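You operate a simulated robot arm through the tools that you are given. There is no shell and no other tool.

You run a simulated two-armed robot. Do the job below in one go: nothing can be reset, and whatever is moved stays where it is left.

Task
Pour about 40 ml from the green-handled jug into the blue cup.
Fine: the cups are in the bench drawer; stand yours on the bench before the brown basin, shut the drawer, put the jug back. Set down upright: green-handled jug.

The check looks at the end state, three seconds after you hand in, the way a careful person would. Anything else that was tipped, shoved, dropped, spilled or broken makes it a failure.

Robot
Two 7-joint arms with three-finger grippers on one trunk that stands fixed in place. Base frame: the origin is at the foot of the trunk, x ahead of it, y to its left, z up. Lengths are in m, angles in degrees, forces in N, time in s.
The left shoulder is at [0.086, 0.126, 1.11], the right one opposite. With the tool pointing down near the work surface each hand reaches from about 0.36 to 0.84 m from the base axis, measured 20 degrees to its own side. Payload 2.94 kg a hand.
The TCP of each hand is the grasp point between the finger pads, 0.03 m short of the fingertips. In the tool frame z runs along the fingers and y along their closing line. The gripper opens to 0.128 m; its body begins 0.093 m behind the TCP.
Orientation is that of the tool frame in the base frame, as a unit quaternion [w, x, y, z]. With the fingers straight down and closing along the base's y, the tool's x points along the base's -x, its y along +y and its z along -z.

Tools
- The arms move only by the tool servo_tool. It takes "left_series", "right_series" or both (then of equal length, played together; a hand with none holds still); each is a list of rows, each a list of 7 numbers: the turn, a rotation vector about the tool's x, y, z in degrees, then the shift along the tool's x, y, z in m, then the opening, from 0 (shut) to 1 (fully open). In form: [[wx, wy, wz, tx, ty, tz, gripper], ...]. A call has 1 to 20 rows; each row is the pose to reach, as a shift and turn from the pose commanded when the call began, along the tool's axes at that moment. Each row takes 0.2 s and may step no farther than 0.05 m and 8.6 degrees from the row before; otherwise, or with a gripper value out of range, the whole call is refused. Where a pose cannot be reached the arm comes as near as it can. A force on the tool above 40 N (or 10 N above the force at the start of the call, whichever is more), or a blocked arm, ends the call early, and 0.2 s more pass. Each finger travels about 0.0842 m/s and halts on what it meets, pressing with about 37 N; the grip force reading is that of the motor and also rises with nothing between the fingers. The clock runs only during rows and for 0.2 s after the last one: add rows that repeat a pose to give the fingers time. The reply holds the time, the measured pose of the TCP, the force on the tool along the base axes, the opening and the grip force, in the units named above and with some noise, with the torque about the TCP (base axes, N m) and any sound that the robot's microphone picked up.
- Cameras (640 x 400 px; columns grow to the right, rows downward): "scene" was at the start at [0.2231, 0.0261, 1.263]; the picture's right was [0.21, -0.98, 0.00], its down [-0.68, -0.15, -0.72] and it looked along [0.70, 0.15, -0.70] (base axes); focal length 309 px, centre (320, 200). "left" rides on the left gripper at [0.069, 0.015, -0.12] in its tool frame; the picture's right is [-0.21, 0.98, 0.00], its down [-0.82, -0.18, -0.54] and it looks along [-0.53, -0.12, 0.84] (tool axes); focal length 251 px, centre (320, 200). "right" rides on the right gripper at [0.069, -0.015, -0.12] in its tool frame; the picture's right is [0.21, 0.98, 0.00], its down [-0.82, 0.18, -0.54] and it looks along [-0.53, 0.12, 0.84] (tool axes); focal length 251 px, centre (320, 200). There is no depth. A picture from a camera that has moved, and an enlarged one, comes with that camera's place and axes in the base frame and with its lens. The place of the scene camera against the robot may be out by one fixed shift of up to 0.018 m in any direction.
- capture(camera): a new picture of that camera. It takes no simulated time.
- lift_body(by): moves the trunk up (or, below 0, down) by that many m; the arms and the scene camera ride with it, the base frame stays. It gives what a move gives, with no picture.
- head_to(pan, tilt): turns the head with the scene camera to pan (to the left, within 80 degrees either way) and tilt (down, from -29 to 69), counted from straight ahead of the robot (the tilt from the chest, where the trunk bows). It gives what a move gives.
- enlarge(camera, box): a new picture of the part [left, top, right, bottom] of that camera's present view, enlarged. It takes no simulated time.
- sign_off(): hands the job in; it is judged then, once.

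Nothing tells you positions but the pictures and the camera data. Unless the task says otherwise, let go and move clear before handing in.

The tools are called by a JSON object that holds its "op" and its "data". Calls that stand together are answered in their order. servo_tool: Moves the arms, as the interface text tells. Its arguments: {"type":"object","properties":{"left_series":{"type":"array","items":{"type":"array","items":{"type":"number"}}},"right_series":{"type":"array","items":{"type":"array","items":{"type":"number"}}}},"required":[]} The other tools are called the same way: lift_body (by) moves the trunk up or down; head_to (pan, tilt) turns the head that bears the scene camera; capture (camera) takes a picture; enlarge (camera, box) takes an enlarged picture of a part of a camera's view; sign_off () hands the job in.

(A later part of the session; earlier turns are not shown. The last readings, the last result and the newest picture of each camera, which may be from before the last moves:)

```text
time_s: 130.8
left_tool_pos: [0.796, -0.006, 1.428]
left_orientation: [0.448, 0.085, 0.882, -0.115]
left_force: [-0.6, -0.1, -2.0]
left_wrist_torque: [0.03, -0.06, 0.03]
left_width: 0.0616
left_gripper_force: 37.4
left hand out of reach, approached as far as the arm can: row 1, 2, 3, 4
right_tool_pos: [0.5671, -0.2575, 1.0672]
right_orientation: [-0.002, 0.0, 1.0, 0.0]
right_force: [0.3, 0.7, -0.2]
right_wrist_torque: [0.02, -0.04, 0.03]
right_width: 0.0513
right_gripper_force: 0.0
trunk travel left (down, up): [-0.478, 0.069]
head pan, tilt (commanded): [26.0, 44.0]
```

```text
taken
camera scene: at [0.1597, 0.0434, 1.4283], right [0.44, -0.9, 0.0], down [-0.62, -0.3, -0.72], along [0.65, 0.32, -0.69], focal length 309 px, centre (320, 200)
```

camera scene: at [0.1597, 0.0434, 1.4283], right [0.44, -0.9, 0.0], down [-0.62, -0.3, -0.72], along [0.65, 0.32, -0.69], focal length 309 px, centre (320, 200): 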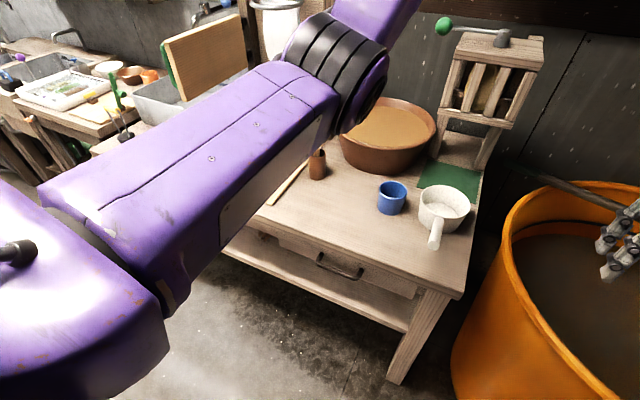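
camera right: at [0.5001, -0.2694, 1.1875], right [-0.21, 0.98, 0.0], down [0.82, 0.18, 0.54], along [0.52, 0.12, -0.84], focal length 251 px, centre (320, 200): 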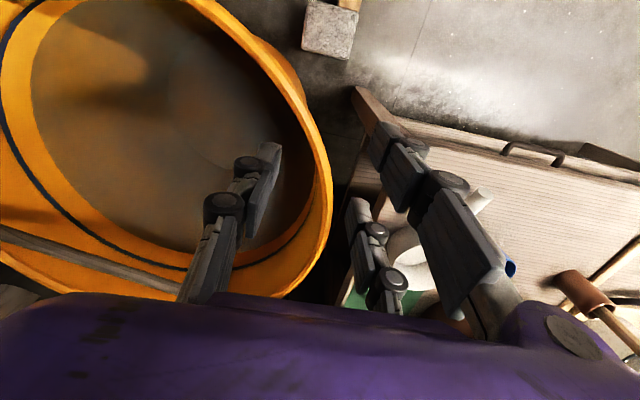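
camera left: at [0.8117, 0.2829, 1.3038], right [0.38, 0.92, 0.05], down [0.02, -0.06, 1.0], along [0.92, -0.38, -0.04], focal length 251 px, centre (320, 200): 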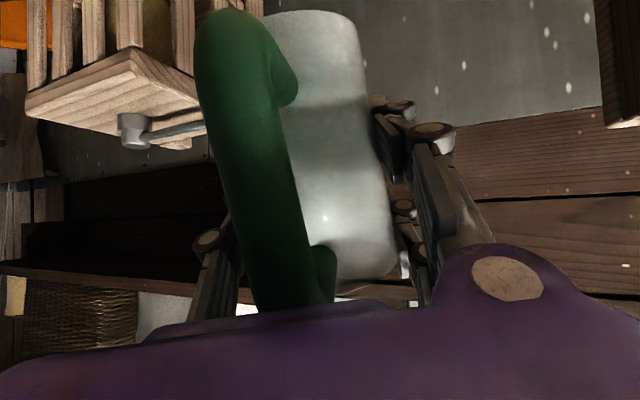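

That freed it: the elbow bends properly again, and the hand reached (0.796, −0.006, 1.428) as commanded. Now I'll bring the jug inward and then down and left to a comfortable spot above the front of the bench.

{"op": "servo_tool", "data": {"left_series": [[0, 0, 0, 0.011, -0.0024, -0.0064, 0.38], [0, 0, 0, 0.0333, -0.0073, -0.0191, 0.38], [0, 0, 0, 0.0555, -0.0122, -0.0318, 0.38], [0, 0, 0, 0.0832, -0.0182, -0.0477, 0.38], [0, 0, 0, 0.1109, -0.0243, -0.0636, 0.38], [0, 0, 0, 0.1289, -0.0053, -0.0653, 0.38], [0, 0, 0, 0.1469, 0.0136, -0.067, 0.38], [0, 0, 0, 0.1649, 0.0326, -0.0688, 0.38], [0, 0, 0, 0.1829, 0.0515, -0.0705, 0.38], [0, 0, 0, 0.2009, 0.0705, -0.0722, 0.38], [0, 0, 0, 0.2188, 0.0895, -0.0739, 0.38], [0, 0, 0, 0.2368, 0.1084, -0.0757, 0.38], [0, 0, 0, 0.2488, 0.121, -0.0768, 0.38], [0, 0, 0, 0.2548, 0.1274, -0.0774, 0.38]]}}

{"op": "capture", "data": {"camera": "scene"}}

{"op": "capture", "data": {"camera": "left"}}

```text
time_s: 133.8
left_tool_pos: [0.6202, 0.1509, 1.2502]
left_orientation: [0.449, 0.085, 0.882, -0.116]
left_force: [-0.6, 0.0, -1.2]
left_wrist_torque: [-0.01, -0.04, 0.0]
left_width: 0.0618
left_gripper_force: 36.9
right_tool_pos: [0.568, -0.2549, 1.068]
right_orientation: [-0.002, 0.001, 1.0, 0.0]
right_force: [-0.8, 0.2, -0.6]
right_wrist_torque: [-0.02, 0.03, 0.0]
right_width: 0.0513
right_gripper_force: 0.1
trunk travel left (down, up): [-0.478, 0.069]
head pan, tilt (commanded): [26.0, 44.0]
```

```text
taken
camera scene: at [0.1667, 0.0358, 1.4321], right [0.32, -0.95, 0.0], down [-0.63, -0.21, -0.75], along [0.71, 0.24, -0.66], focal length 309 px, centre (320, 200)
```

scene: 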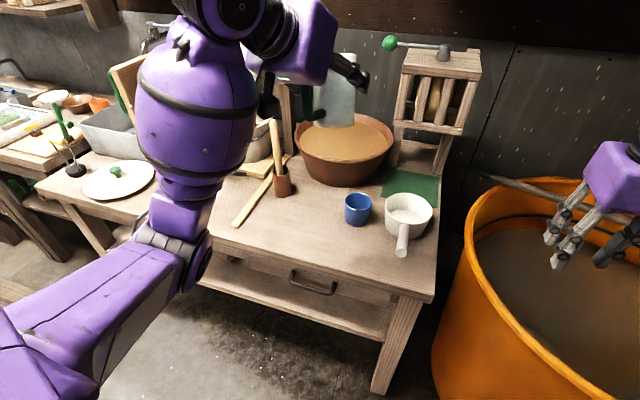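

```text
taken
camera left: at [0.4917, 0.202, 1.2637], right [0.37, 0.93, 0.05], down [0.02, -0.06, 1.0], along [0.93, -0.37, -0.04], focal length 251 px, centre (320, 200)
```

left: 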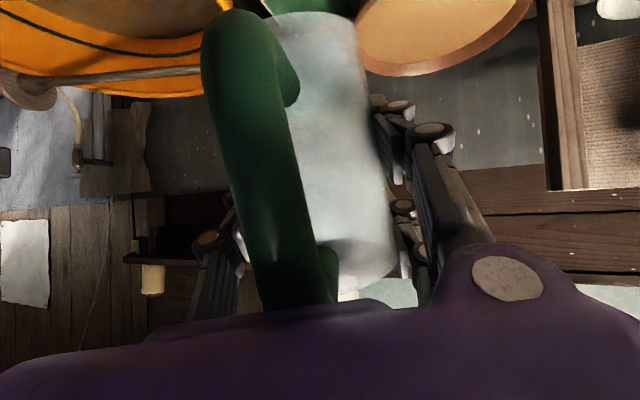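

The jug is back under control at (0.620, 0.151, 1.250). Before continuing I'll check the cup's new position and level, and the bench around it.

{"op": "enlarge", "data": {"camera": "scene", "box": [310, 160, 430, 235]}}

{"op": "enlarge", "data": {"camera": "scene", "box": [336, 182, 384, 230]}}

{"op": "enlarge", "data": {"camera": "scene", "box": [230, 160, 350, 250]}}

```text
5.33 times, centred on (370, 198) of scene
camera zoom: at [0.1667, 0.0358, 1.4321], right [0.32, -0.95, 0.0], down [-0.63, -0.21, -0.75], along [0.71, 0.24, -0.66], focal length 1646 px, centre (53, 213)
```

zoom: 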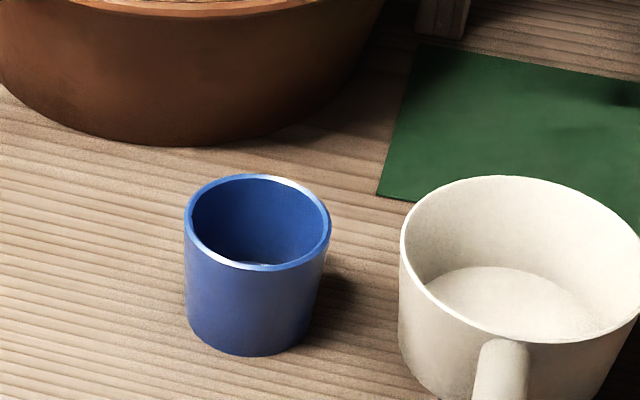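

```text
8.33 times, centred on (360, 206) of scene
camera zoom: at [0.1667, 0.0358, 1.4321], right [0.32, -0.95, 0.0], down [-0.63, -0.21, -0.75], along [0.71, 0.24, -0.66], focal length 2572 px, centre (-13, 150)
```

zoom: 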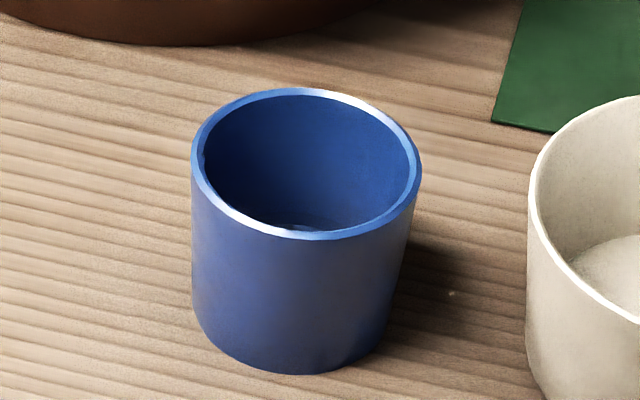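

```text
4.44 times, centred on (290, 205) of scene
camera zoom: at [0.1667, 0.0358, 1.4321], right [0.32, -0.95, 0.0], down [-0.63, -0.21, -0.75], along [0.71, 0.24, -0.66], focal length 1372 px, centre (453, 178)
```

zoom: 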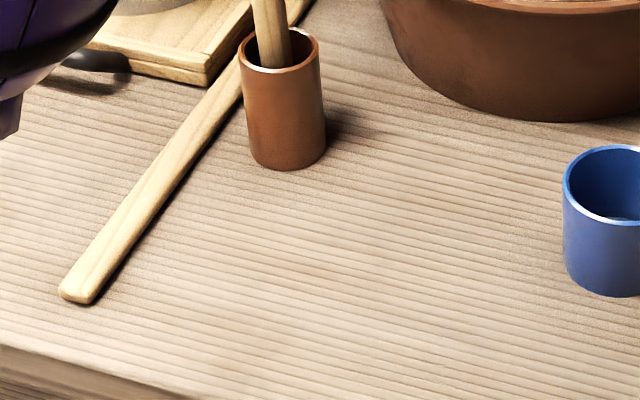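

Nothing has spilled, and I can now glimpse the liquid surface low in the cup. Zooming in to measure it.

{"op": "enlarge", "data": {"camera": "scene", "box": [344, 190, 368, 213]}}

{"op": "enlarge", "data": {"camera": "scene", "box": [349, 200, 365, 212]}}

```text
16.00 times, centred on (356, 202) of scene
camera zoom: at [0.1667, 0.0358, 1.4321], right [0.32, -0.95, 0.0], down [-0.63, -0.21, -0.75], along [0.71, 0.24, -0.66], focal length 4938 px, centre (-256, 176)
```

zoom: 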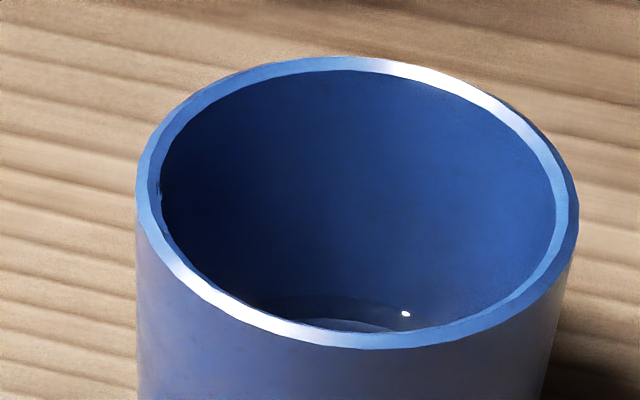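

```text
16.00 times, centred on (357, 206) of scene
camera zoom: at [0.1667, 0.0358, 1.4321], right [0.32, -0.95, 0.0], down [-0.63, -0.21, -0.75], along [0.71, 0.24, -0.66], focal length 4938 px, centre (-272, 104)
```

zoom: 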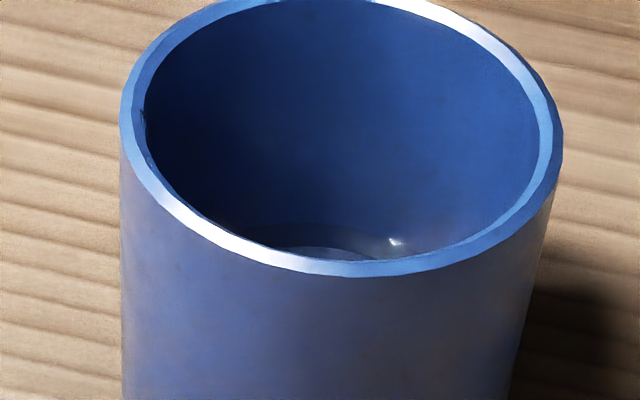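

The cup holds roughly 10–15 ml so far, and the rest is still in the jug. I'll level the jug, then lower the trunk while the arm is comfortably bent, to have reach for finishing the pour.

{"op": "servo_tool", "data": {"left_series": [[-0.5, -3.1, 1.4, 0, 0, 0, 0.38], [-1, -6.1, 2.8, 0, 0, 0, 0.38], [-1.6, -9.2, 4.3, 0, 0, 0, 0.38], [-2.1, -12.2, 5.7, 0, 0, 0, 0.38], [-2.6, -15.3, 7.1, 0, 0, 0, 0.38], [-2.6, -15.3, 7.1, 0, 0, 0, 0.38]]}}

{"op": "capture", "data": {"camera": "left"}}

{"op": "capture", "data": {"camera": "scene"}}

```text
time_s: 135.2
left_tool_pos: [0.6208, 0.1514, 1.2507]
left_orientation: [0.569, 0.113, 0.811, -0.078]
left_force: [1.0, 0.0, -2.1]
left_wrist_torque: [-0.04, -0.03, 0.0]
left_width: 0.062
left_gripper_force: 36.8
right_tool_pos: [0.5672, -0.2563, 1.0674]
right_orientation: [-0.002, 0.0, 1.0, -0.001]
right_force: [-0.4, 0.2, 0.7]
right_wrist_torque: [-0.02, 0.0, -0.02]
right_width: 0.0511
right_gripper_force: 0.1
trunk travel left (down, up): [-0.478, 0.069]
head pan, tilt (commanded): [26.0, 44.0]
```

```text
taken
camera left: at [0.493, 0.2022, 1.2292], right [0.34, 0.92, 0.2], down [-0.27, -0.11, 0.96], along [0.9, -0.38, 0.21], focal length 251 px, centre (320, 200)
```

left: 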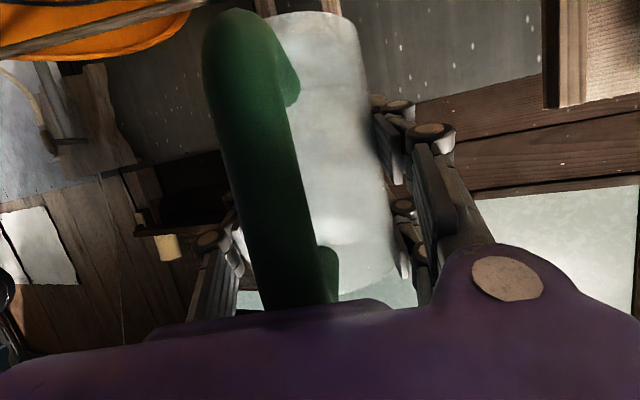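

```text
taken
camera scene: at [0.1608, 0.0449, 1.4281], right [0.44, -0.9, 0.0], down [-0.62, -0.3, -0.72], along [0.65, 0.32, -0.69], focal length 309 px, centre (320, 200)
```

scene: 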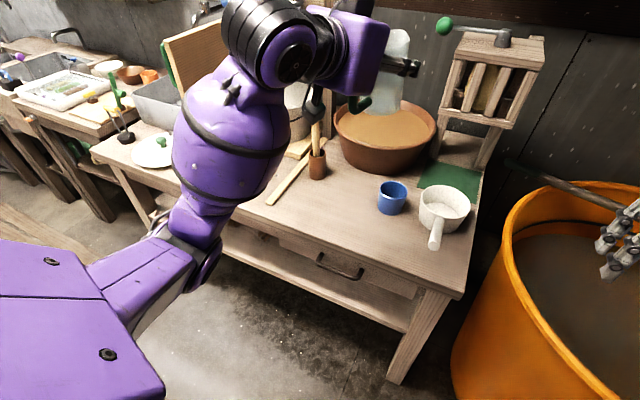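

{"op": "lift_body", "data": {"by": -0.06}}

{"op": "enlarge", "data": {"camera": "left", "box": [200, 0, 420, 140]}}

{"op": "enlarge", "data": {"camera": "left", "box": [200, 140, 420, 300]}}

{"op": "capture", "data": {"camera": "scene"}}

```text
time_s: 136.2
left_tool_pos: [0.6205, 0.1517, 1.1903]
left_orientation: [0.57, 0.113, 0.81, -0.079]
left_force: [-0.6, -0.3, -1.1]
left_wrist_torque: [-0.02, -0.03, 0.01]
left_width: 0.062
left_gripper_force: 36.7
right_tool_pos: [0.568, -0.2553, 1.0082]
right_orientation: [-0.002, 0.001, 1.0, -0.001]
right_force: [1.0, 0.9, 0.8]
right_wrist_torque: [-0.02, 0.02, -0.02]
right_width: 0.0514
right_gripper_force: 0.1
trunk travel left (down, up): [-0.418, 0.129]
head pan, tilt (commanded): [26.0, 44.0]
```

```text
2.86 times, centred on (310, 70) of left
camera zoom: at [0.4931, 0.2025, 1.1689], right [0.34, 0.92, 0.2], down [-0.27, -0.11, 0.96], along [0.9, -0.38, 0.21], focal length 718 px, centre (349, 571)
```

zoom: 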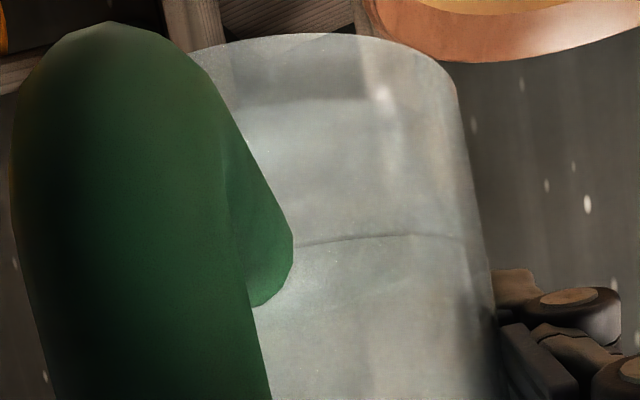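

```text
2.50 times, centred on (310, 220) of left
camera zoom: at [0.4931, 0.2025, 1.1689], right [0.34, 0.92, 0.2], down [-0.27, -0.11, 0.96], along [0.9, -0.38, 0.21], focal length 629 px, centre (345, 150)
```

zoom: 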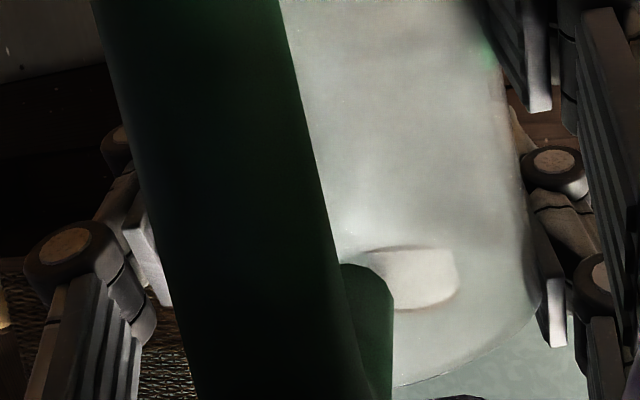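

```text
taken
camera scene: at [0.1909, 0.0476, 1.3597], right [0.47, -0.88, 0.0], down [-0.6, -0.32, -0.73], along [0.65, 0.34, -0.68], focal length 309 px, centre (320, 200)
```

scene: 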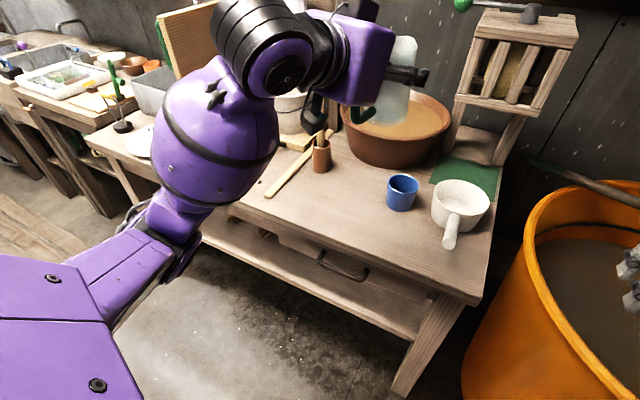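

The liquid line in the levelled jug has dropped by about 6 mm, which fits roughly 15 ml poured out of about 50–55 ml. I'll check that the jug sits upright in the grip.

{"op": "enlarge", "data": {"camera": "scene", "box": [340, 20, 440, 140]}}

{"op": "capture", "data": {"camera": "right"}}

```text
3.33 times, centred on (390, 80) of scene
camera zoom: at [0.1909, 0.0476, 1.3597], right [0.47, -0.88, 0.0], down [-0.6, -0.32, -0.73], along [0.65, 0.34, -0.68], focal length 1029 px, centre (87, 600)
```

zoom: 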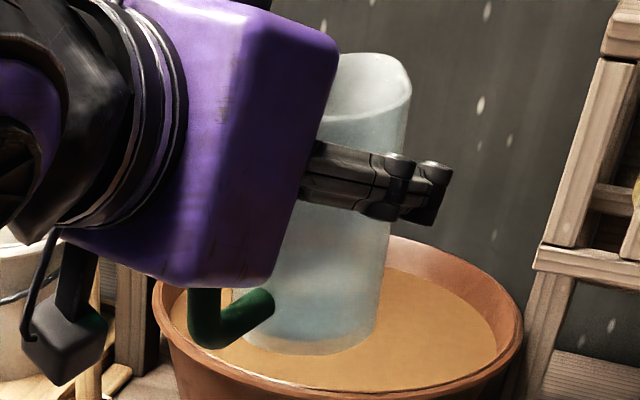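

```text
taken
camera right: at [0.5002, -0.2698, 1.1279], right [-0.21, 0.98, 0.0], down [0.82, 0.18, 0.54], along [0.53, 0.12, -0.84], focal length 251 px, centre (320, 200)
```

right: 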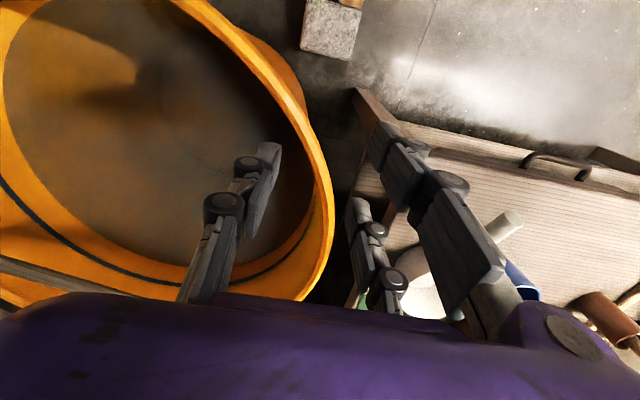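

The jug leans only a few degrees in the grip. I'll lower the trunk another 6 cm for reach, then move over near the cup again, now at about (0.785, 0.126), yawed and level.

{"op": "lift_body", "data": {"by": -0.06}}

{"op": "servo_tool", "data": {"left_series": [[1, 0, 0.35, 0.003, 0.0025, 0.005, 0.38], [3.3, 0, 1.2, 0.01, 0.0085, 0.0173, 0.38], [6, 0, 2.2, 0.0185, 0.0154, 0.0316, 0.38], [9, 0, 3.2, 0.0276, 0.023, 0.047, 0.38], [12, 0, 4.3, 0.0363, 0.0302, 0.0619, 0.38], [15, 0, 5.3, 0.0457, 0.0381, 0.078, 0.38], [18, 0, 6.4, 0.0551, 0.0459, 0.0941, 0.38], [20.7, 0, 7.4, 0.0631, 0.0525, 0.1077, 0.38], [22.6, 0, 8.1, 0.0689, 0.0574, 0.1176, 0.38], [23.5, 0, 8.4, 0.0725, 0.0604, 0.1238, 0.38], [23.5, 0, 8.4, 0.0725, 0.0604, 0.1238, 0.38]]}}

{"op": "capture", "data": {"camera": "scene"}}

```text
time_s: 137.2
left_tool_pos: [0.6193, 0.1513, 1.1309]
left_orientation: [0.569, 0.114, 0.81, -0.08]
left_force: [-0.4, 1.0, -1.1]
left_wrist_torque: [-0.02, -0.02, 0.05]
left_width: 0.0616
left_gripper_force: 36.7
right_tool_pos: [0.5675, -0.2555, 0.9474]
right_orientation: [-0.002, 0.0, 1.0, -0.001]
right_force: [1.1, -0.7, 1.8]
right_wrist_torque: [-0.02, -0.01, 0.01]
right_width: 0.0513
right_gripper_force: 0.1
trunk travel left (down, up): [-0.358, 0.189]
head pan, tilt (commanded): [26.0, 44.0]
```

```text
time_s: 139.6
left_tool_pos: [0.7263, 0.1836, 1.021]
left_orientation: [0.539, 0.286, 0.767, -0.201]
left_force: [0.7, 0.1, -1.6]
left_wrist_torque: [-0.06, -0.01, 0.0]
left_width: 0.062
left_gripper_force: 36.8
right_tool_pos: [0.5677, -0.2548, 0.9474]
right_orientation: [-0.002, -0.001, 1.0, 0.0]
right_force: [0.0, 1.0, -0.8]
right_wrist_torque: [0.0, 0.0, 0.0]
right_width: 0.0513
right_gripper_force: 0.0
trunk travel left (down, up): [-0.358, 0.189]
head pan, tilt (commanded): [26.0, 44.0]
```

```text
taken
camera scene: at [0.2091, 0.0448, 1.2961], right [0.44, -0.9, 0.0], down [-0.62, -0.3, -0.72], along [0.65, 0.32, -0.69], focal length 309 px, centre (320, 200)
```

scene: 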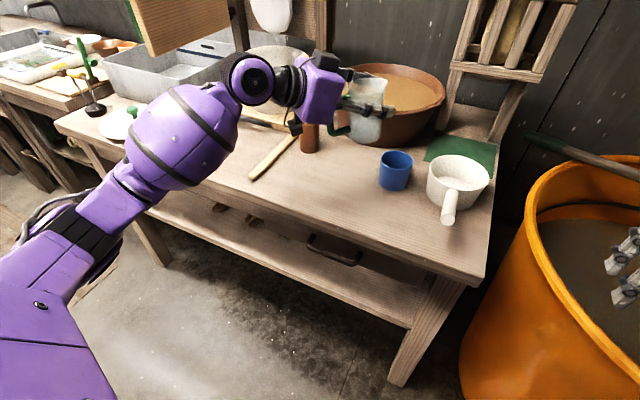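

The arm is comfortably bent at this height. Now tilting to 45° while coming down beside the cup; the right hand lifts a little for clearance.

{"op": "servo_tool", "data": {"left_series": [[0, 1.5, 0, 0.002, 0, 0.0015, 0.38], [0, 5, 0, 0.006, 0, 0.0055, 0.38], [0, 9, 0, 0.0105, 0, 0.0095, 0.38], [0, 13, 0, 0.015, 0, 0.0135, 0.38], [0, 17, 0, 0.0195, -0.0004, 0.0175, 0.38], [0, 21, 0, 0.024, -0.0005, 0.0216, 0.38], [0, 25, 0, 0.0285, -0.0006, 0.0257, 0.38], [0, 29, 0, 0.033, -0.0007, 0.0297, 0.38], [0, 33, 0, 0.0375, -0.0008, 0.0338, 0.38], [0, 37, 0, 0.042, -0.0009, 0.0378, 0.38], [0, 41, 0, 0.046, -0.001, 0.0414, 0.38], [0, 44, 0, 0.0485, -0.001, 0.0436, 0.38], [0, 45, 0, 0.049, -0.001, 0.0441, 0.38]], "right_series": [[0, 0, 0, 0, 0, -0.01, 0.4], [0, 0, 0, 0, 0, -0.02, 0.4], [0, 0, 0, 0, 0, -0.03, 0.4], [0, 0, 0, 0, 0, -0.04, 0.4], [0, 0, 0, 0, 0, -0.05, 0.4], [0, 0, 0, 0, 0, -0.06, 0.4], [0, 0, 0, 0, 0, -0.07, 0.4], [0, 0, 0, 0, 0, -0.08, 0.4], [0, 0, 0, 0, 0, -0.09, 0.4], [0, 0, 0, 0, 0, -0.1, 0.4], [0, 0, 0, 0, 0, -0.11, 0.4], [0, 0, 0, 0, 0, -0.12, 0.4], [0, 0, 0, 0, 0, -0.12, 0.4]]}}

{"op": "capture", "data": {"camera": "scene"}}

{"op": "enlarge", "data": {"camera": "scene", "box": [330, 90, 450, 200]}}

{"op": "enlarge", "data": {"camera": "right", "box": [440, 170, 640, 310]}}

```text
time_s: 142.4
left_tool_pos: [0.7433, 0.1671, 0.9576]
left_orientation: [0.203, 0.34, 0.915, -0.076]
left_force: [0.0, -0.1, -1.4]
left_wrist_torque: [-0.07, -0.05, 0.0]
left_width: 0.0619
left_gripper_force: 37.2
right_tool_pos: [0.5696, -0.2558, 1.0675]
right_orientation: [-0.003, 0.0, 1.0, 0.001]
right_force: [0.9, 0.4, -0.5]
right_wrist_torque: [-0.01, -0.01, 0.02]
right_width: 0.0511
right_gripper_force: 0.0
trunk travel left (down, up): [-0.358, 0.189]
head pan, tilt (commanded): [26.0, 44.0]
```

```text
taken
camera scene: at [0.192, 0.068, 1.2954], right [0.72, -0.69, 0.0], down [-0.48, -0.51, -0.71], along [0.49, 0.52, -0.7], focal length 309 px, centre (320, 200)
```

scene: 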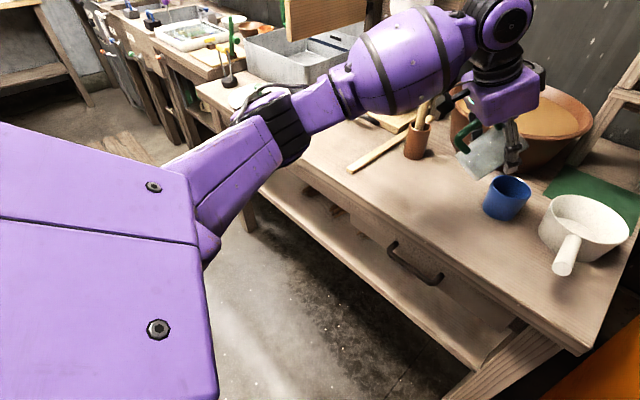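

```text
3.64 times, centred on (390, 145) of scene
camera zoom: at [0.192, 0.068, 1.2954], right [0.72, -0.69, 0.0], down [-0.48, -0.51, -0.71], along [0.49, 0.52, -0.7], focal length 1122 px, centre (66, 400)
```

zoom: 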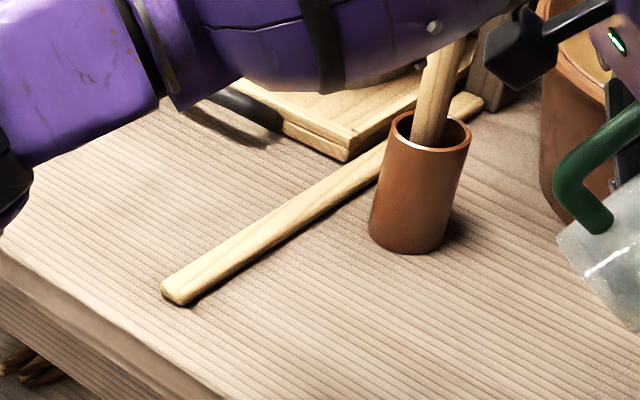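

```text
2.86 times, centred on (540, 240) of right
camera zoom: at [0.5013, -0.2705, 1.1875], right [-0.21, 0.98, 0.0], down [0.82, 0.18, 0.54], along [0.52, 0.12, -0.84], focal length 718 px, centre (-309, 86)
```

zoom: 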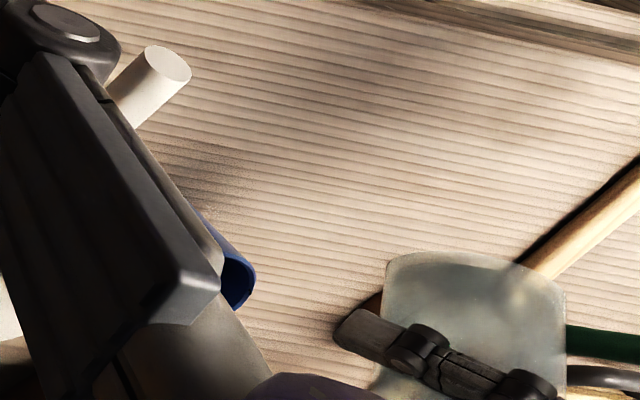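

The arm again presses the head around to the left. I'll turn the head further left on purpose to get it out of the arm's way; the cup stays in view at the right of the picture.

{"op": "head_to", "data": {"pan": 50, "tilt": 44}}

{"op": "capture", "data": {"camera": "scene"}}

{"op": "enlarge", "data": {"camera": "scene", "box": [480, 110, 600, 230]}}

```text
time_s: 143.3
left_tool_pos: [0.7445, 0.1674, 0.9595]
left_orientation: [0.205, 0.34, 0.915, -0.076]
left_force: [0.7, 0.4, -1.8]
left_wrist_torque: [-0.04, -0.05, 0.02]
left_width: 0.0619
left_gripper_force: 37.0
right_tool_pos: [0.5687, -0.2554, 1.0671]
right_orientation: [-0.002, 0.0, 1.0, 0.001]
right_force: [0.0, 0.6, -0.8]
right_wrist_torque: [-0.01, 0.0, -0.02]
right_width: 0.0511
right_gripper_force: 0.2
trunk travel left (down, up): [-0.358, 0.189]
head pan, tilt (commanded): [50.0, 44.0]
```

```text
taken
camera scene: at [0.1882, 0.0718, 1.2961], right [0.77, -0.64, 0.0], down [-0.45, -0.53, -0.72], along [0.46, 0.55, -0.69], focal length 309 px, centre (320, 200)
```

scene: 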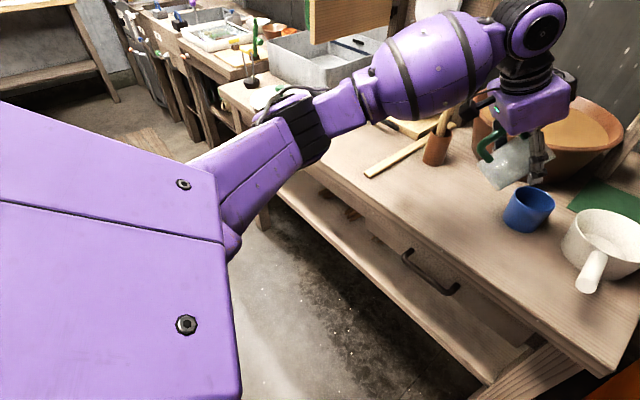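

```text
3.33 times, centred on (540, 170) of scene
camera zoom: at [0.1882, 0.0718, 1.2961], right [0.77, -0.64, 0.0], down [-0.45, -0.53, -0.72], along [0.46, 0.55, -0.69], focal length 1029 px, centre (-413, 300)
```

zoom: 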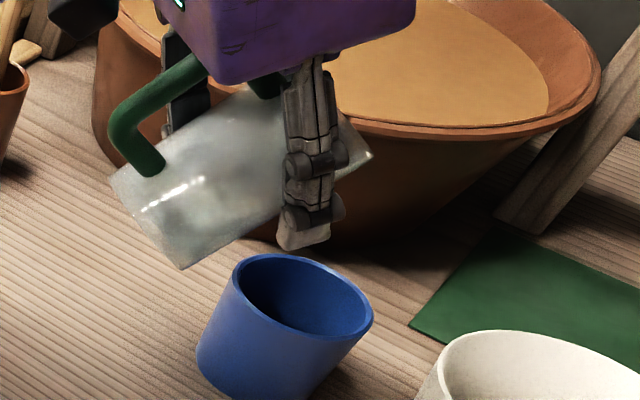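

The lip is lined up with the cup, about 1.5 cm short of its centre along the pour direction. I'll come down 1.5 cm and tilt on to 68°.

{"op": "servo_tool", "data": {"left_series": [[0, 1, 0, 0.0003, 0, 0.003, 0.38], [0, 3, 0, 0.0008, -0.0002, 0.008, 0.38], [0, 6, 0, 0.0013, -0.0003, 0.013, 0.38], [0, 9, 0, 0.0017, -0.0004, 0.0169, 0.38], [0, 12, 0, 0.0017, -0.0004, 0.0169, 0.38], [0, 15, 0, 0.0017, -0.0004, 0.0169, 0.38], [0, 18, 0, 0.0017, -0.0004, 0.0169, 0.38], [0, 21, 0, 0.0017, -0.0004, 0.0169, 0.38], [0, 23, 0, 0.0017, -0.0004, 0.0169, 0.38]]}}

{"op": "enlarge", "data": {"camera": "scene", "box": [480, 120, 600, 230]}}

```text
time_s: 145.3
left_tool_pos: [0.7471, 0.1642, 0.9427]
left_orientation: [0.017, 0.349, 0.937, -0.006]
left_force: [0.4, 0.2, -0.5]
left_wrist_torque: [-0.03, -0.01, 0.0]
left_width: 0.0618
left_gripper_force: 37.3
right_tool_pos: [0.5691, -0.2551, 1.0684]
right_orientation: [-0.002, 0.0, 1.0, 0.0]
right_force: [-0.8, -0.5, 0.3]
right_wrist_torque: [0.01, -0.03, 0.02]
right_width: 0.0513
right_gripper_force: 0.0
trunk travel left (down, up): [-0.358, 0.189]
head pan, tilt (commanded): [50.0, 44.0]
```

```text
3.64 times, centred on (540, 175) of scene
camera zoom: at [0.1883, 0.0717, 1.2961], right [0.77, -0.64, 0.0], down [-0.45, -0.53, -0.72], along [0.46, 0.55, -0.69], focal length 1122 px, centre (-480, 291)
```

zoom: 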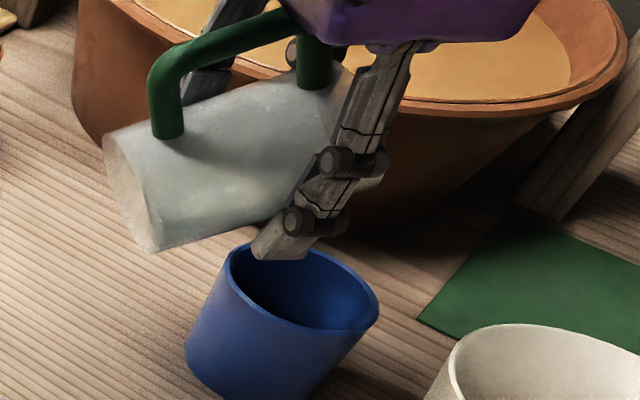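

The geometry still lines up (the lip is just behind the finger in this view, over the cup). Tilting on to 74° and watching for the stream.

{"op": "servo_tool", "data": {"left_series": [[0, 2, 0, 0, 0, 0, 0.38], [0, 4, 0, 0, 0, 0, 0.38], [0, 5, 0, 0, 0, 0, 0.38], [0, 6, 0, 0, 0, 0, 0.38], [0, 6, 0, 0, 0, 0, 0.38]]}}

{"op": "enlarge", "data": {"camera": "scene", "box": [490, 130, 590, 230]}}

{"op": "enlarge", "data": {"camera": "right", "box": [460, 180, 640, 310]}}

```text
time_s: 146.5
left_tool_pos: [0.7475, 0.1636, 0.9433]
left_orientation: [-0.033, 0.348, 0.937, 0.011]
left_force: [0.9, 0.0, -1.7]
left_wrist_torque: [-0.02, 0.0, -0.01]
left_width: 0.062
left_gripper_force: 37.5
right_tool_pos: [0.5686, -0.2553, 1.0681]
right_orientation: [-0.002, 0.001, 1.0, 0.0]
right_force: [-0.3, -0.9, -0.7]
right_wrist_torque: [0.0, -0.02, 0.0]
right_width: 0.0509
right_gripper_force: 0.0
trunk travel left (down, up): [-0.358, 0.189]
head pan, tilt (commanded): [50.0, 44.0]
```

```text
4.00 times, centred on (540, 180) of scene
camera zoom: at [0.1881, 0.0719, 1.2961], right [0.77, -0.64, 0.0], down [-0.45, -0.53, -0.72], along [0.46, 0.55, -0.69], focal length 1235 px, centre (-560, 280)
```

zoom: 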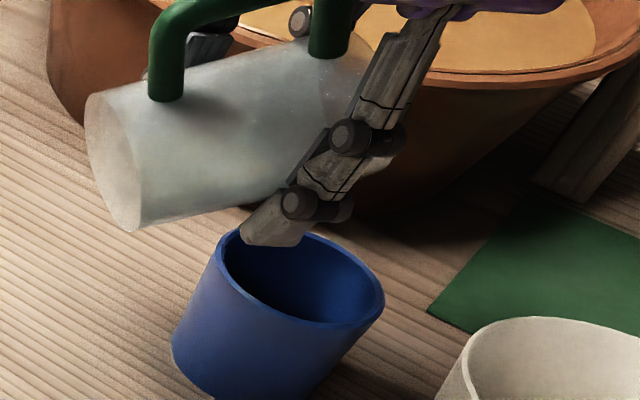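

```text
3.08 times, centred on (550, 245) of right
camera zoom: at [0.5011, -0.2704, 1.1876], right [-0.21, 0.98, 0.0], down [0.82, 0.18, 0.54], along [0.52, 0.12, -0.84], focal length 774 px, centre (-388, 62)
```

zoom: 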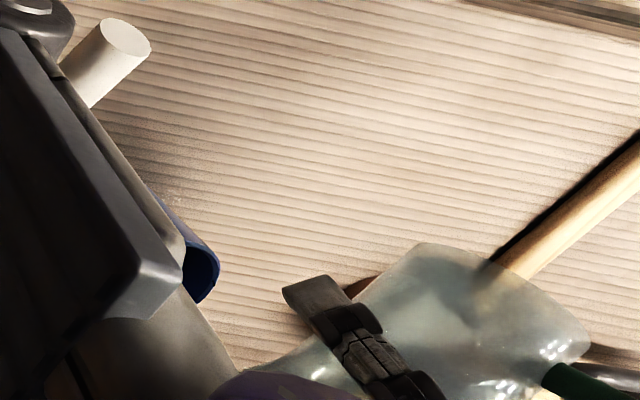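

No stream at 74° yet. I'll close the right gripper so its fingers stop blocking its camera, and tilt 2° more.

{"op": "servo_tool", "data": {"left_series": [[0, 1, 0, 0, 0, 0, 0.38], [0, 2, 0, 0, 0, 0, 0.38], [0, 2, 0, 0, 0, 0, 0.38]], "right_series": [[0, 0, 0, 0, 0, 0, 0.2], [0, 0, 0, 0, 0, 0, 0.1], [0, 0, 0, 0, 0, 0, 0]]}}

{"op": "enlarge", "data": {"camera": "scene", "box": [490, 130, 590, 230]}}

{"op": "enlarge", "data": {"camera": "right", "box": [440, 200, 640, 340]}}

```text
time_s: 147.3
left_tool_pos: [0.7472, 0.1624, 0.9434]
left_orientation: [-0.047, 0.348, 0.936, 0.018]
left_force: [-0.1, -0.3, -1.8]
left_wrist_torque: [-0.02, 0.0, 0.01]
left_width: 0.0615
left_gripper_force: 36.8
right_tool_pos: [0.5688, -0.2557, 1.0672]
right_orientation: [-0.002, 0.0, 1.0, 0.001]
right_force: [-0.7, -0.7, 0.0]
right_wrist_torque: [-0.03, 0.01, -0.02]
right_width: 0.0
right_gripper_force: 3.2
trunk travel left (down, up): [-0.358, 0.189]
head pan, tilt (commanded): [50.0, 44.0]
```

```text
4.00 times, centred on (540, 180) of scene
camera zoom: at [0.1882, 0.0718, 1.2961], right [0.77, -0.64, 0.0], down [-0.45, -0.53, -0.72], along [0.46, 0.55, -0.69], focal length 1235 px, centre (-560, 280)
```

zoom: 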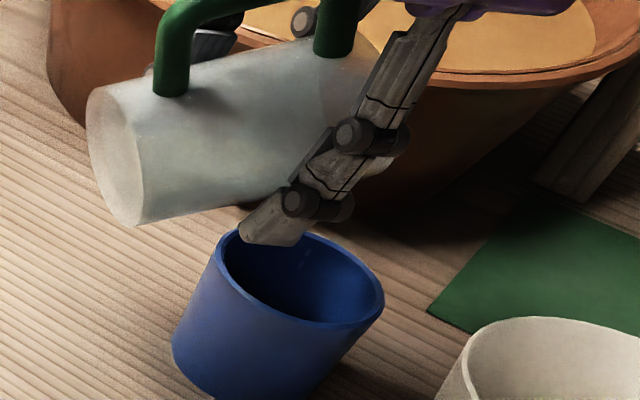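

```text
2.86 times, centred on (540, 270) of right
camera zoom: at [0.5011, -0.2704, 1.1876], right [-0.21, 0.98, 0.0], down [0.82, 0.18, 0.54], along [0.52, 0.12, -0.84], focal length 718 px, centre (-309, 0)
```

zoom: 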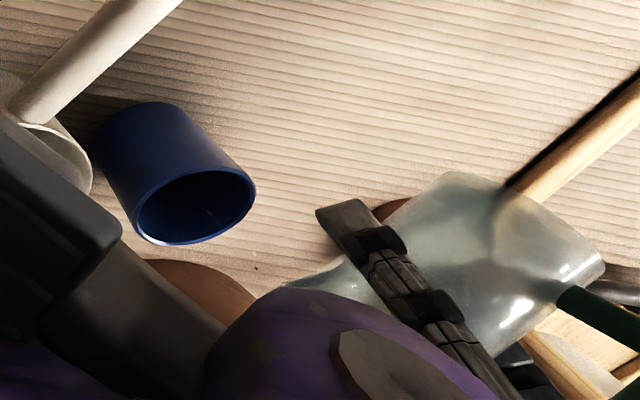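

A first drop is falling toward the cup at 76°, and the lip is within 1 cm of the cup's centreline. Continuing with small steps.

{"op": "servo_tool", "data": {"left_series": [[0, 1, 0, 0, 0, 0, 0.38], [0, 2, 0, 0, 0, 0, 0.38], [0, 2, 0, 0, 0, 0, 0.38], [0, 2, 0, 0, 0, 0, 0.38]]}}

{"op": "enlarge", "data": {"camera": "scene", "box": [500, 150, 590, 230]}}

{"op": "enlarge", "data": {"camera": "right", "box": [460, 220, 560, 310]}}

```text
time_s: 148.3
left_tool_pos: [0.7467, 0.1626, 0.9439]
left_orientation: [-0.064, 0.348, 0.935, 0.024]
left_force: [0.2, 0.2, -1.3]
left_wrist_torque: [-0.01, -0.02, -0.04]
left_width: 0.0618
left_gripper_force: 36.8
right_tool_pos: [0.5685, -0.256, 1.068]
right_orientation: [-0.002, -0.001, 1.0, 0.0]
right_force: [-0.3, 0.2, 0.0]
right_wrist_torque: [0.01, 0.01, -0.02]
right_width: 0.0
right_gripper_force: 3.3
trunk travel left (down, up): [-0.358, 0.189]
head pan, tilt (commanded): [50.0, 44.0]
```

```text
5.00 times, centred on (545, 190) of scene
camera zoom: at [0.1882, 0.0718, 1.2961], right [0.77, -0.64, 0.0], down [-0.45, -0.53, -0.72], along [0.46, 0.55, -0.69], focal length 1543 px, centre (-805, 250)
```

zoom: 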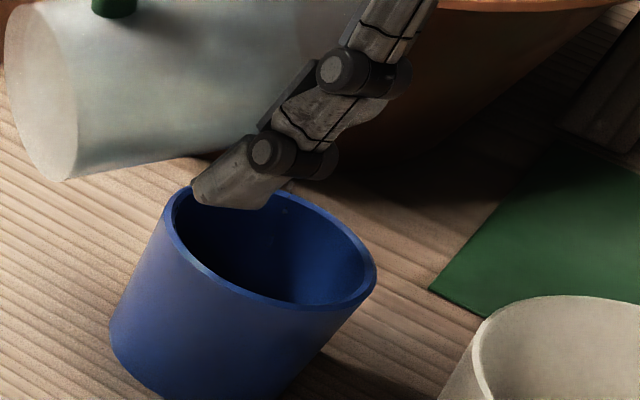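

```text
4.44 times, centred on (510, 265) of right
camera zoom: at [0.5012, -0.2705, 1.1876], right [-0.21, 0.98, 0.0], down [0.82, 0.18, 0.54], along [0.52, 0.12, -0.84], focal length 1118 px, centre (-524, -89)
```

zoom: 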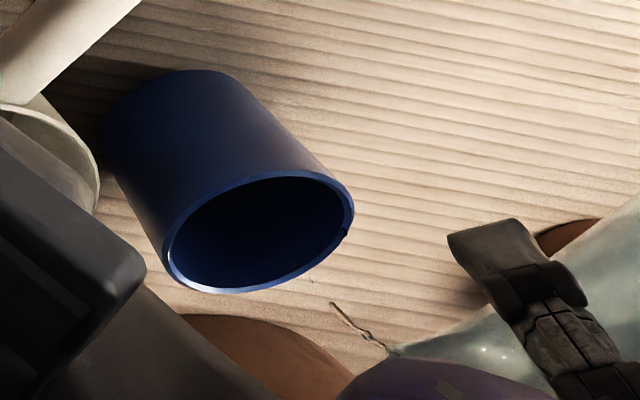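

The stream is running into the cup. Holding for about a second and checking again.

{"op": "servo_tool", "data": {"left_series": [[0, 0, 0, 0, 0, 0, 0.38], [0, 0, 0, 0, 0, 0, 0.38], [0, 0, 0, 0, 0, 0, 0.38], [0, 0, 0, 0, 0, 0, 0.38]]}}

{"op": "enlarge", "data": {"camera": "scene", "box": [510, 160, 580, 215]}}

{"op": "enlarge", "data": {"camera": "right", "box": [460, 220, 560, 310]}}

```text
time_s: 149.3
left_tool_pos: [0.7474, 0.1623, 0.9432]
left_orientation: [-0.064, 0.348, 0.935, 0.024]
left_force: [0.2, -0.6, -0.8]
left_wrist_torque: [-0.03, -0.03, 0.02]
left_width: 0.0617
left_gripper_force: 36.7
right_tool_pos: [0.5679, -0.2555, 1.0671]
right_orientation: [-0.002, 0.001, 1.0, 0.0]
right_force: [0.0, 0.6, -0.1]
right_wrist_torque: [0.02, 0.01, 0.0]
right_width: 0.0
right_gripper_force: 2.8
trunk travel left (down, up): [-0.358, 0.189]
head pan, tilt (commanded): [50.0, 44.0]
```

```text
7.27 times, centred on (545, 188) of scene
camera zoom: at [0.1882, 0.0718, 1.2961], right [0.77, -0.64, 0.0], down [-0.45, -0.53, -0.72], along [0.46, 0.55, -0.69], focal length 2245 px, centre (-1316, 291)
```

zoom: 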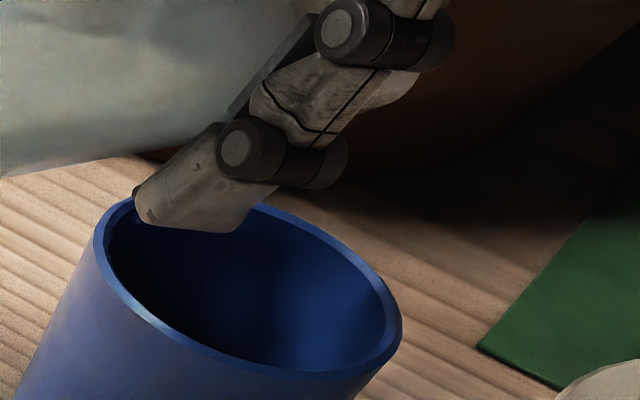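

```text
4.44 times, centred on (510, 265) of right
camera zoom: at [0.5012, -0.2704, 1.1876], right [-0.21, 0.98, 0.0], down [0.82, 0.18, 0.54], along [0.52, 0.12, -0.84], focal length 1118 px, centre (-524, -89)
```

zoom: 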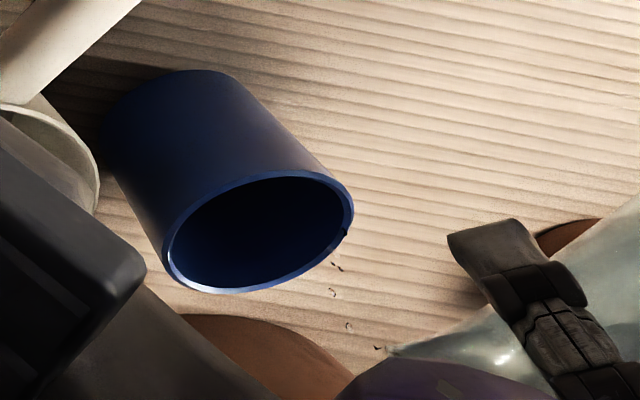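

Only drips now at this tilt, so I estimate 30–35 ml is in the cup. I'll tip the jug back and move it aside, so I can look into the cup from above with the right camera before the last bit.

{"op": "servo_tool", "data": {"left_series": [[0, -5, 0, 0, 0, 0, 0.38], [0, -11, 0, 0, 0, 0, 0.38], [0, -17, 0, 0, 0, 0, 0.38], [0, -23, 0, 0, 0, 0, 0.38], [0, -30, 0, 0.0067, 0.0012, -0.004, 0.38], [0, -36, 0, 0.0202, 0.0036, -0.0119, 0.38], [0, -42, 0, 0.0376, 0.0067, -0.0222, 0.38], [0, -48, 0, 0.0564, 0.01, -0.0333, 0.38], [0, -54, 0, 0.078, 0.0138, -0.0461, 0.38], [0, -60, 0, 0.0995, 0.0176, -0.0588, 0.38], [0, -66, 0, 0.1183, 0.0209, -0.0699, 0.38], [0, -70, 0, 0.1304, 0.0231, -0.077, 0.38], [0, -71, 0, 0.1344, 0.0238, -0.0794, 0.38]]}}

{"op": "capture", "data": {"camera": "scene"}}

{"op": "enlarge", "data": {"camera": "scene", "box": [480, 150, 600, 250]}}

{"op": "enlarge", "data": {"camera": "right", "box": [440, 200, 600, 310]}}

```text
time_s: 152.1
left_tool_pos: [0.6699, 0.2623, 1.042]
left_orientation: [0.491, 0.297, 0.799, -0.182]
left_force: [-0.5, 0.4, -0.5]
left_wrist_torque: [0.01, -0.04, 0.0]
left_width: 0.0622
left_gripper_force: 37.1
right_tool_pos: [0.5694, -0.2552, 1.0686]
right_orientation: [-0.002, 0.0, 1.0, 0.0]
right_force: [-0.5, -0.5, -0.6]
right_wrist_torque: [0.03, 0.0, 0.0]
right_width: 0.0002
right_gripper_force: 3.2
trunk travel left (down, up): [-0.358, 0.189]
head pan, tilt (commanded): [50.0, 44.0]
```

```text
taken
camera scene: at [0.1881, 0.0718, 1.2961], right [0.77, -0.64, 0.0], down [-0.45, -0.53, -0.72], along [0.46, 0.55, -0.69], focal length 309 px, centre (320, 200)
```

scene: 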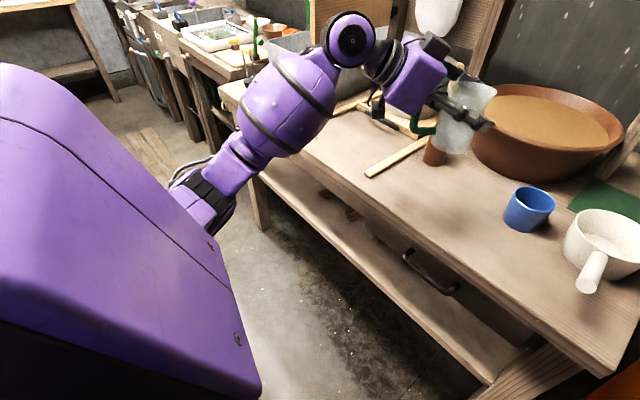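

```text
4.00 times, centred on (540, 200) of scene
camera zoom: at [0.1881, 0.0718, 1.2961], right [0.77, -0.64, 0.0], down [-0.45, -0.53, -0.72], along [0.46, 0.55, -0.69], focal length 1235 px, centre (-560, 200)
```

zoom: 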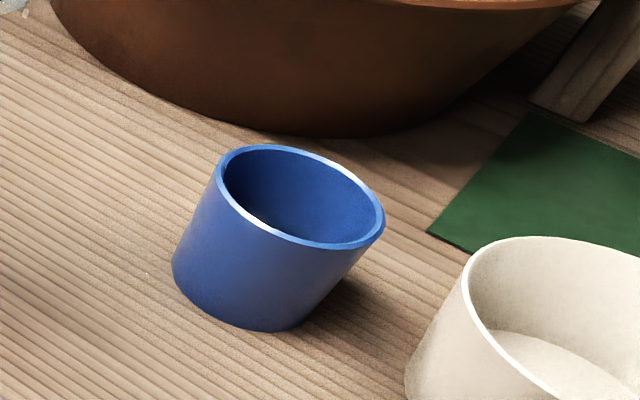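

```text
3.64 times, centred on (520, 255) of right
camera zoom: at [0.5011, -0.2704, 1.1876], right [-0.21, 0.98, 0.0], down [0.82, 0.18, 0.54], along [0.52, 0.12, -0.84], focal length 914 px, centre (-407, 0)
```

zoom: 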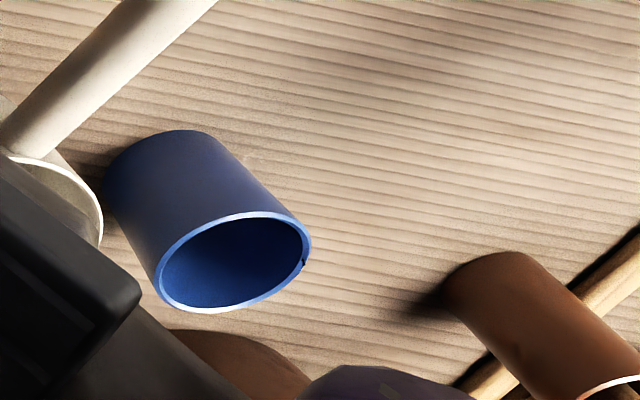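

The bench around the cup looks dry. Bringing the right hand over, open, so its camera can look down into the cup.

{"op": "servo_tool", "data": {"right_series": [[0, 0, 0, -0.008, 0.018, 0, 0.1], [0, 0, 0, -0.026, 0.056, 0, 0.25], [0, 0, 0, -0.044, 0.095, 0.002, 0.4], [0, 0, 0, -0.062, 0.134, 0.004, 0.55], [0, 0, 0, -0.08, 0.174, 0.006, 0.7], [0, 0, 0, -0.098, 0.214, 0.008, 0.85], [0, 0, 0, -0.116, 0.253, 0.009, 1], [0, 0, 0, -0.131, 0.285, 0.009, 1]]}}

{"op": "capture", "data": {"camera": "right"}}

{"op": "enlarge", "data": {"camera": "right", "box": [330, 140, 430, 230]}}

```text
time_s: 153.9
left_tool_pos: [0.6692, 0.2621, 1.0411]
left_orientation: [0.49, 0.297, 0.799, -0.183]
left_force: [-0.4, 1.2, -1.0]
left_wrist_torque: [0.01, -0.05, -0.04]
left_width: 0.0619
left_gripper_force: 37.3
right_tool_pos: [0.7014, 0.0326, 1.0562]
right_orientation: [-0.002, 0.0, 1.0, 0.0]
right_force: [0.5, 0.0, -0.5]
right_wrist_torque: [-0.02, 0.01, 0.02]
right_width: 0.1281
right_gripper_force: 0.0
trunk travel left (down, up): [-0.358, 0.189]
head pan, tilt (commanded): [50.0, 44.0]
```

```text
taken
camera right: at [0.6336, 0.0179, 1.1761], right [-0.21, 0.98, 0.0], down [0.82, 0.18, 0.54], along [0.52, 0.11, -0.84], focal length 251 px, centre (320, 200)
```

right: 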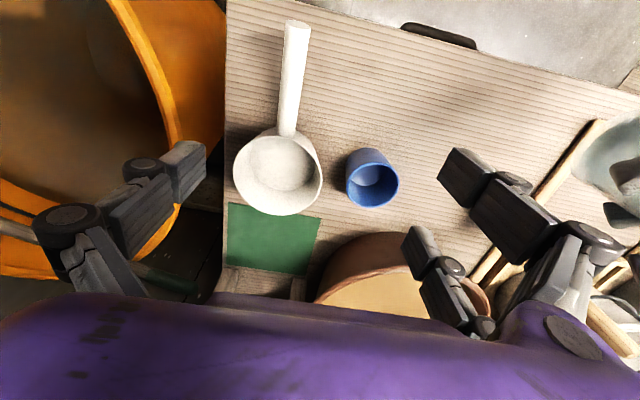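

```text
4.44 times, centred on (380, 185) of right
camera zoom: at [0.6336, 0.0179, 1.1761], right [-0.21, 0.98, 0.0], down [0.82, 0.18, 0.54], along [0.52, 0.11, -0.84], focal length 1118 px, centre (53, 267)
```

zoom: 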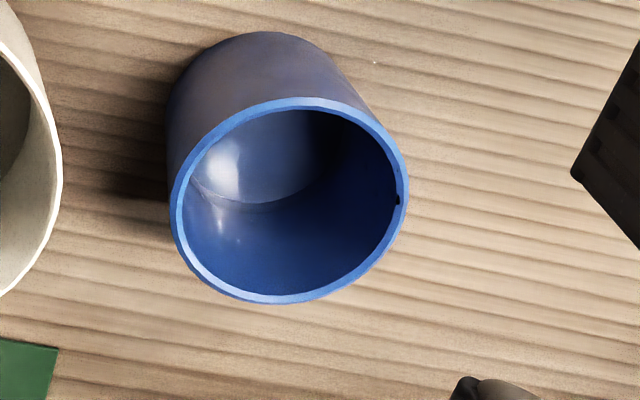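

That's a fine view: the liquid surface shows inside the cup. Zooming in to measure its depth.

{"op": "enlarge", "data": {"camera": "right", "box": [340, 142, 404, 212]}}

{"op": "enlarge", "data": {"camera": "right", "box": [400, 140, 440, 180]}}

```text
5.71 times, centred on (372, 177) of right
camera zoom: at [0.6336, 0.0179, 1.1761], right [-0.21, 0.98, 0.0], down [0.82, 0.18, 0.54], along [0.52, 0.11, -0.84], focal length 1437 px, centre (23, 331)
```

zoom: 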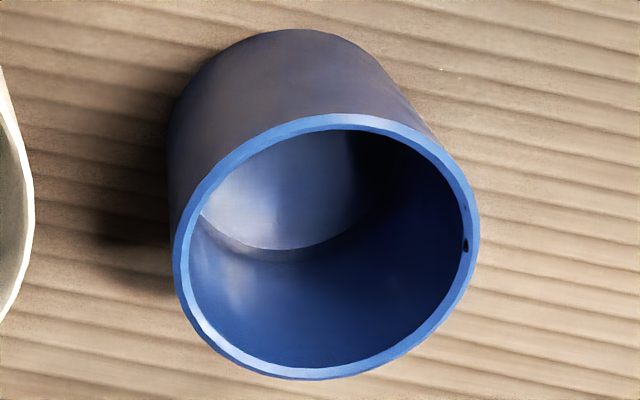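

```text
10.00 times, centred on (420, 160) of right
camera zoom: at [0.6336, 0.0179, 1.1761], right [-0.21, 0.98, 0.0], down [0.82, 0.18, 0.54], along [0.52, 0.11, -0.84], focal length 2514 px, centre (-680, 600)
```

zoom: 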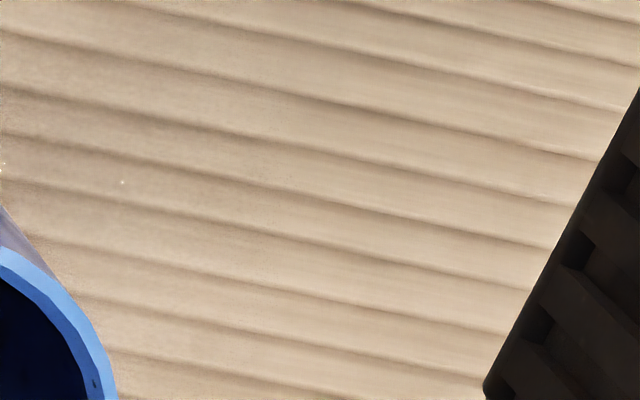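

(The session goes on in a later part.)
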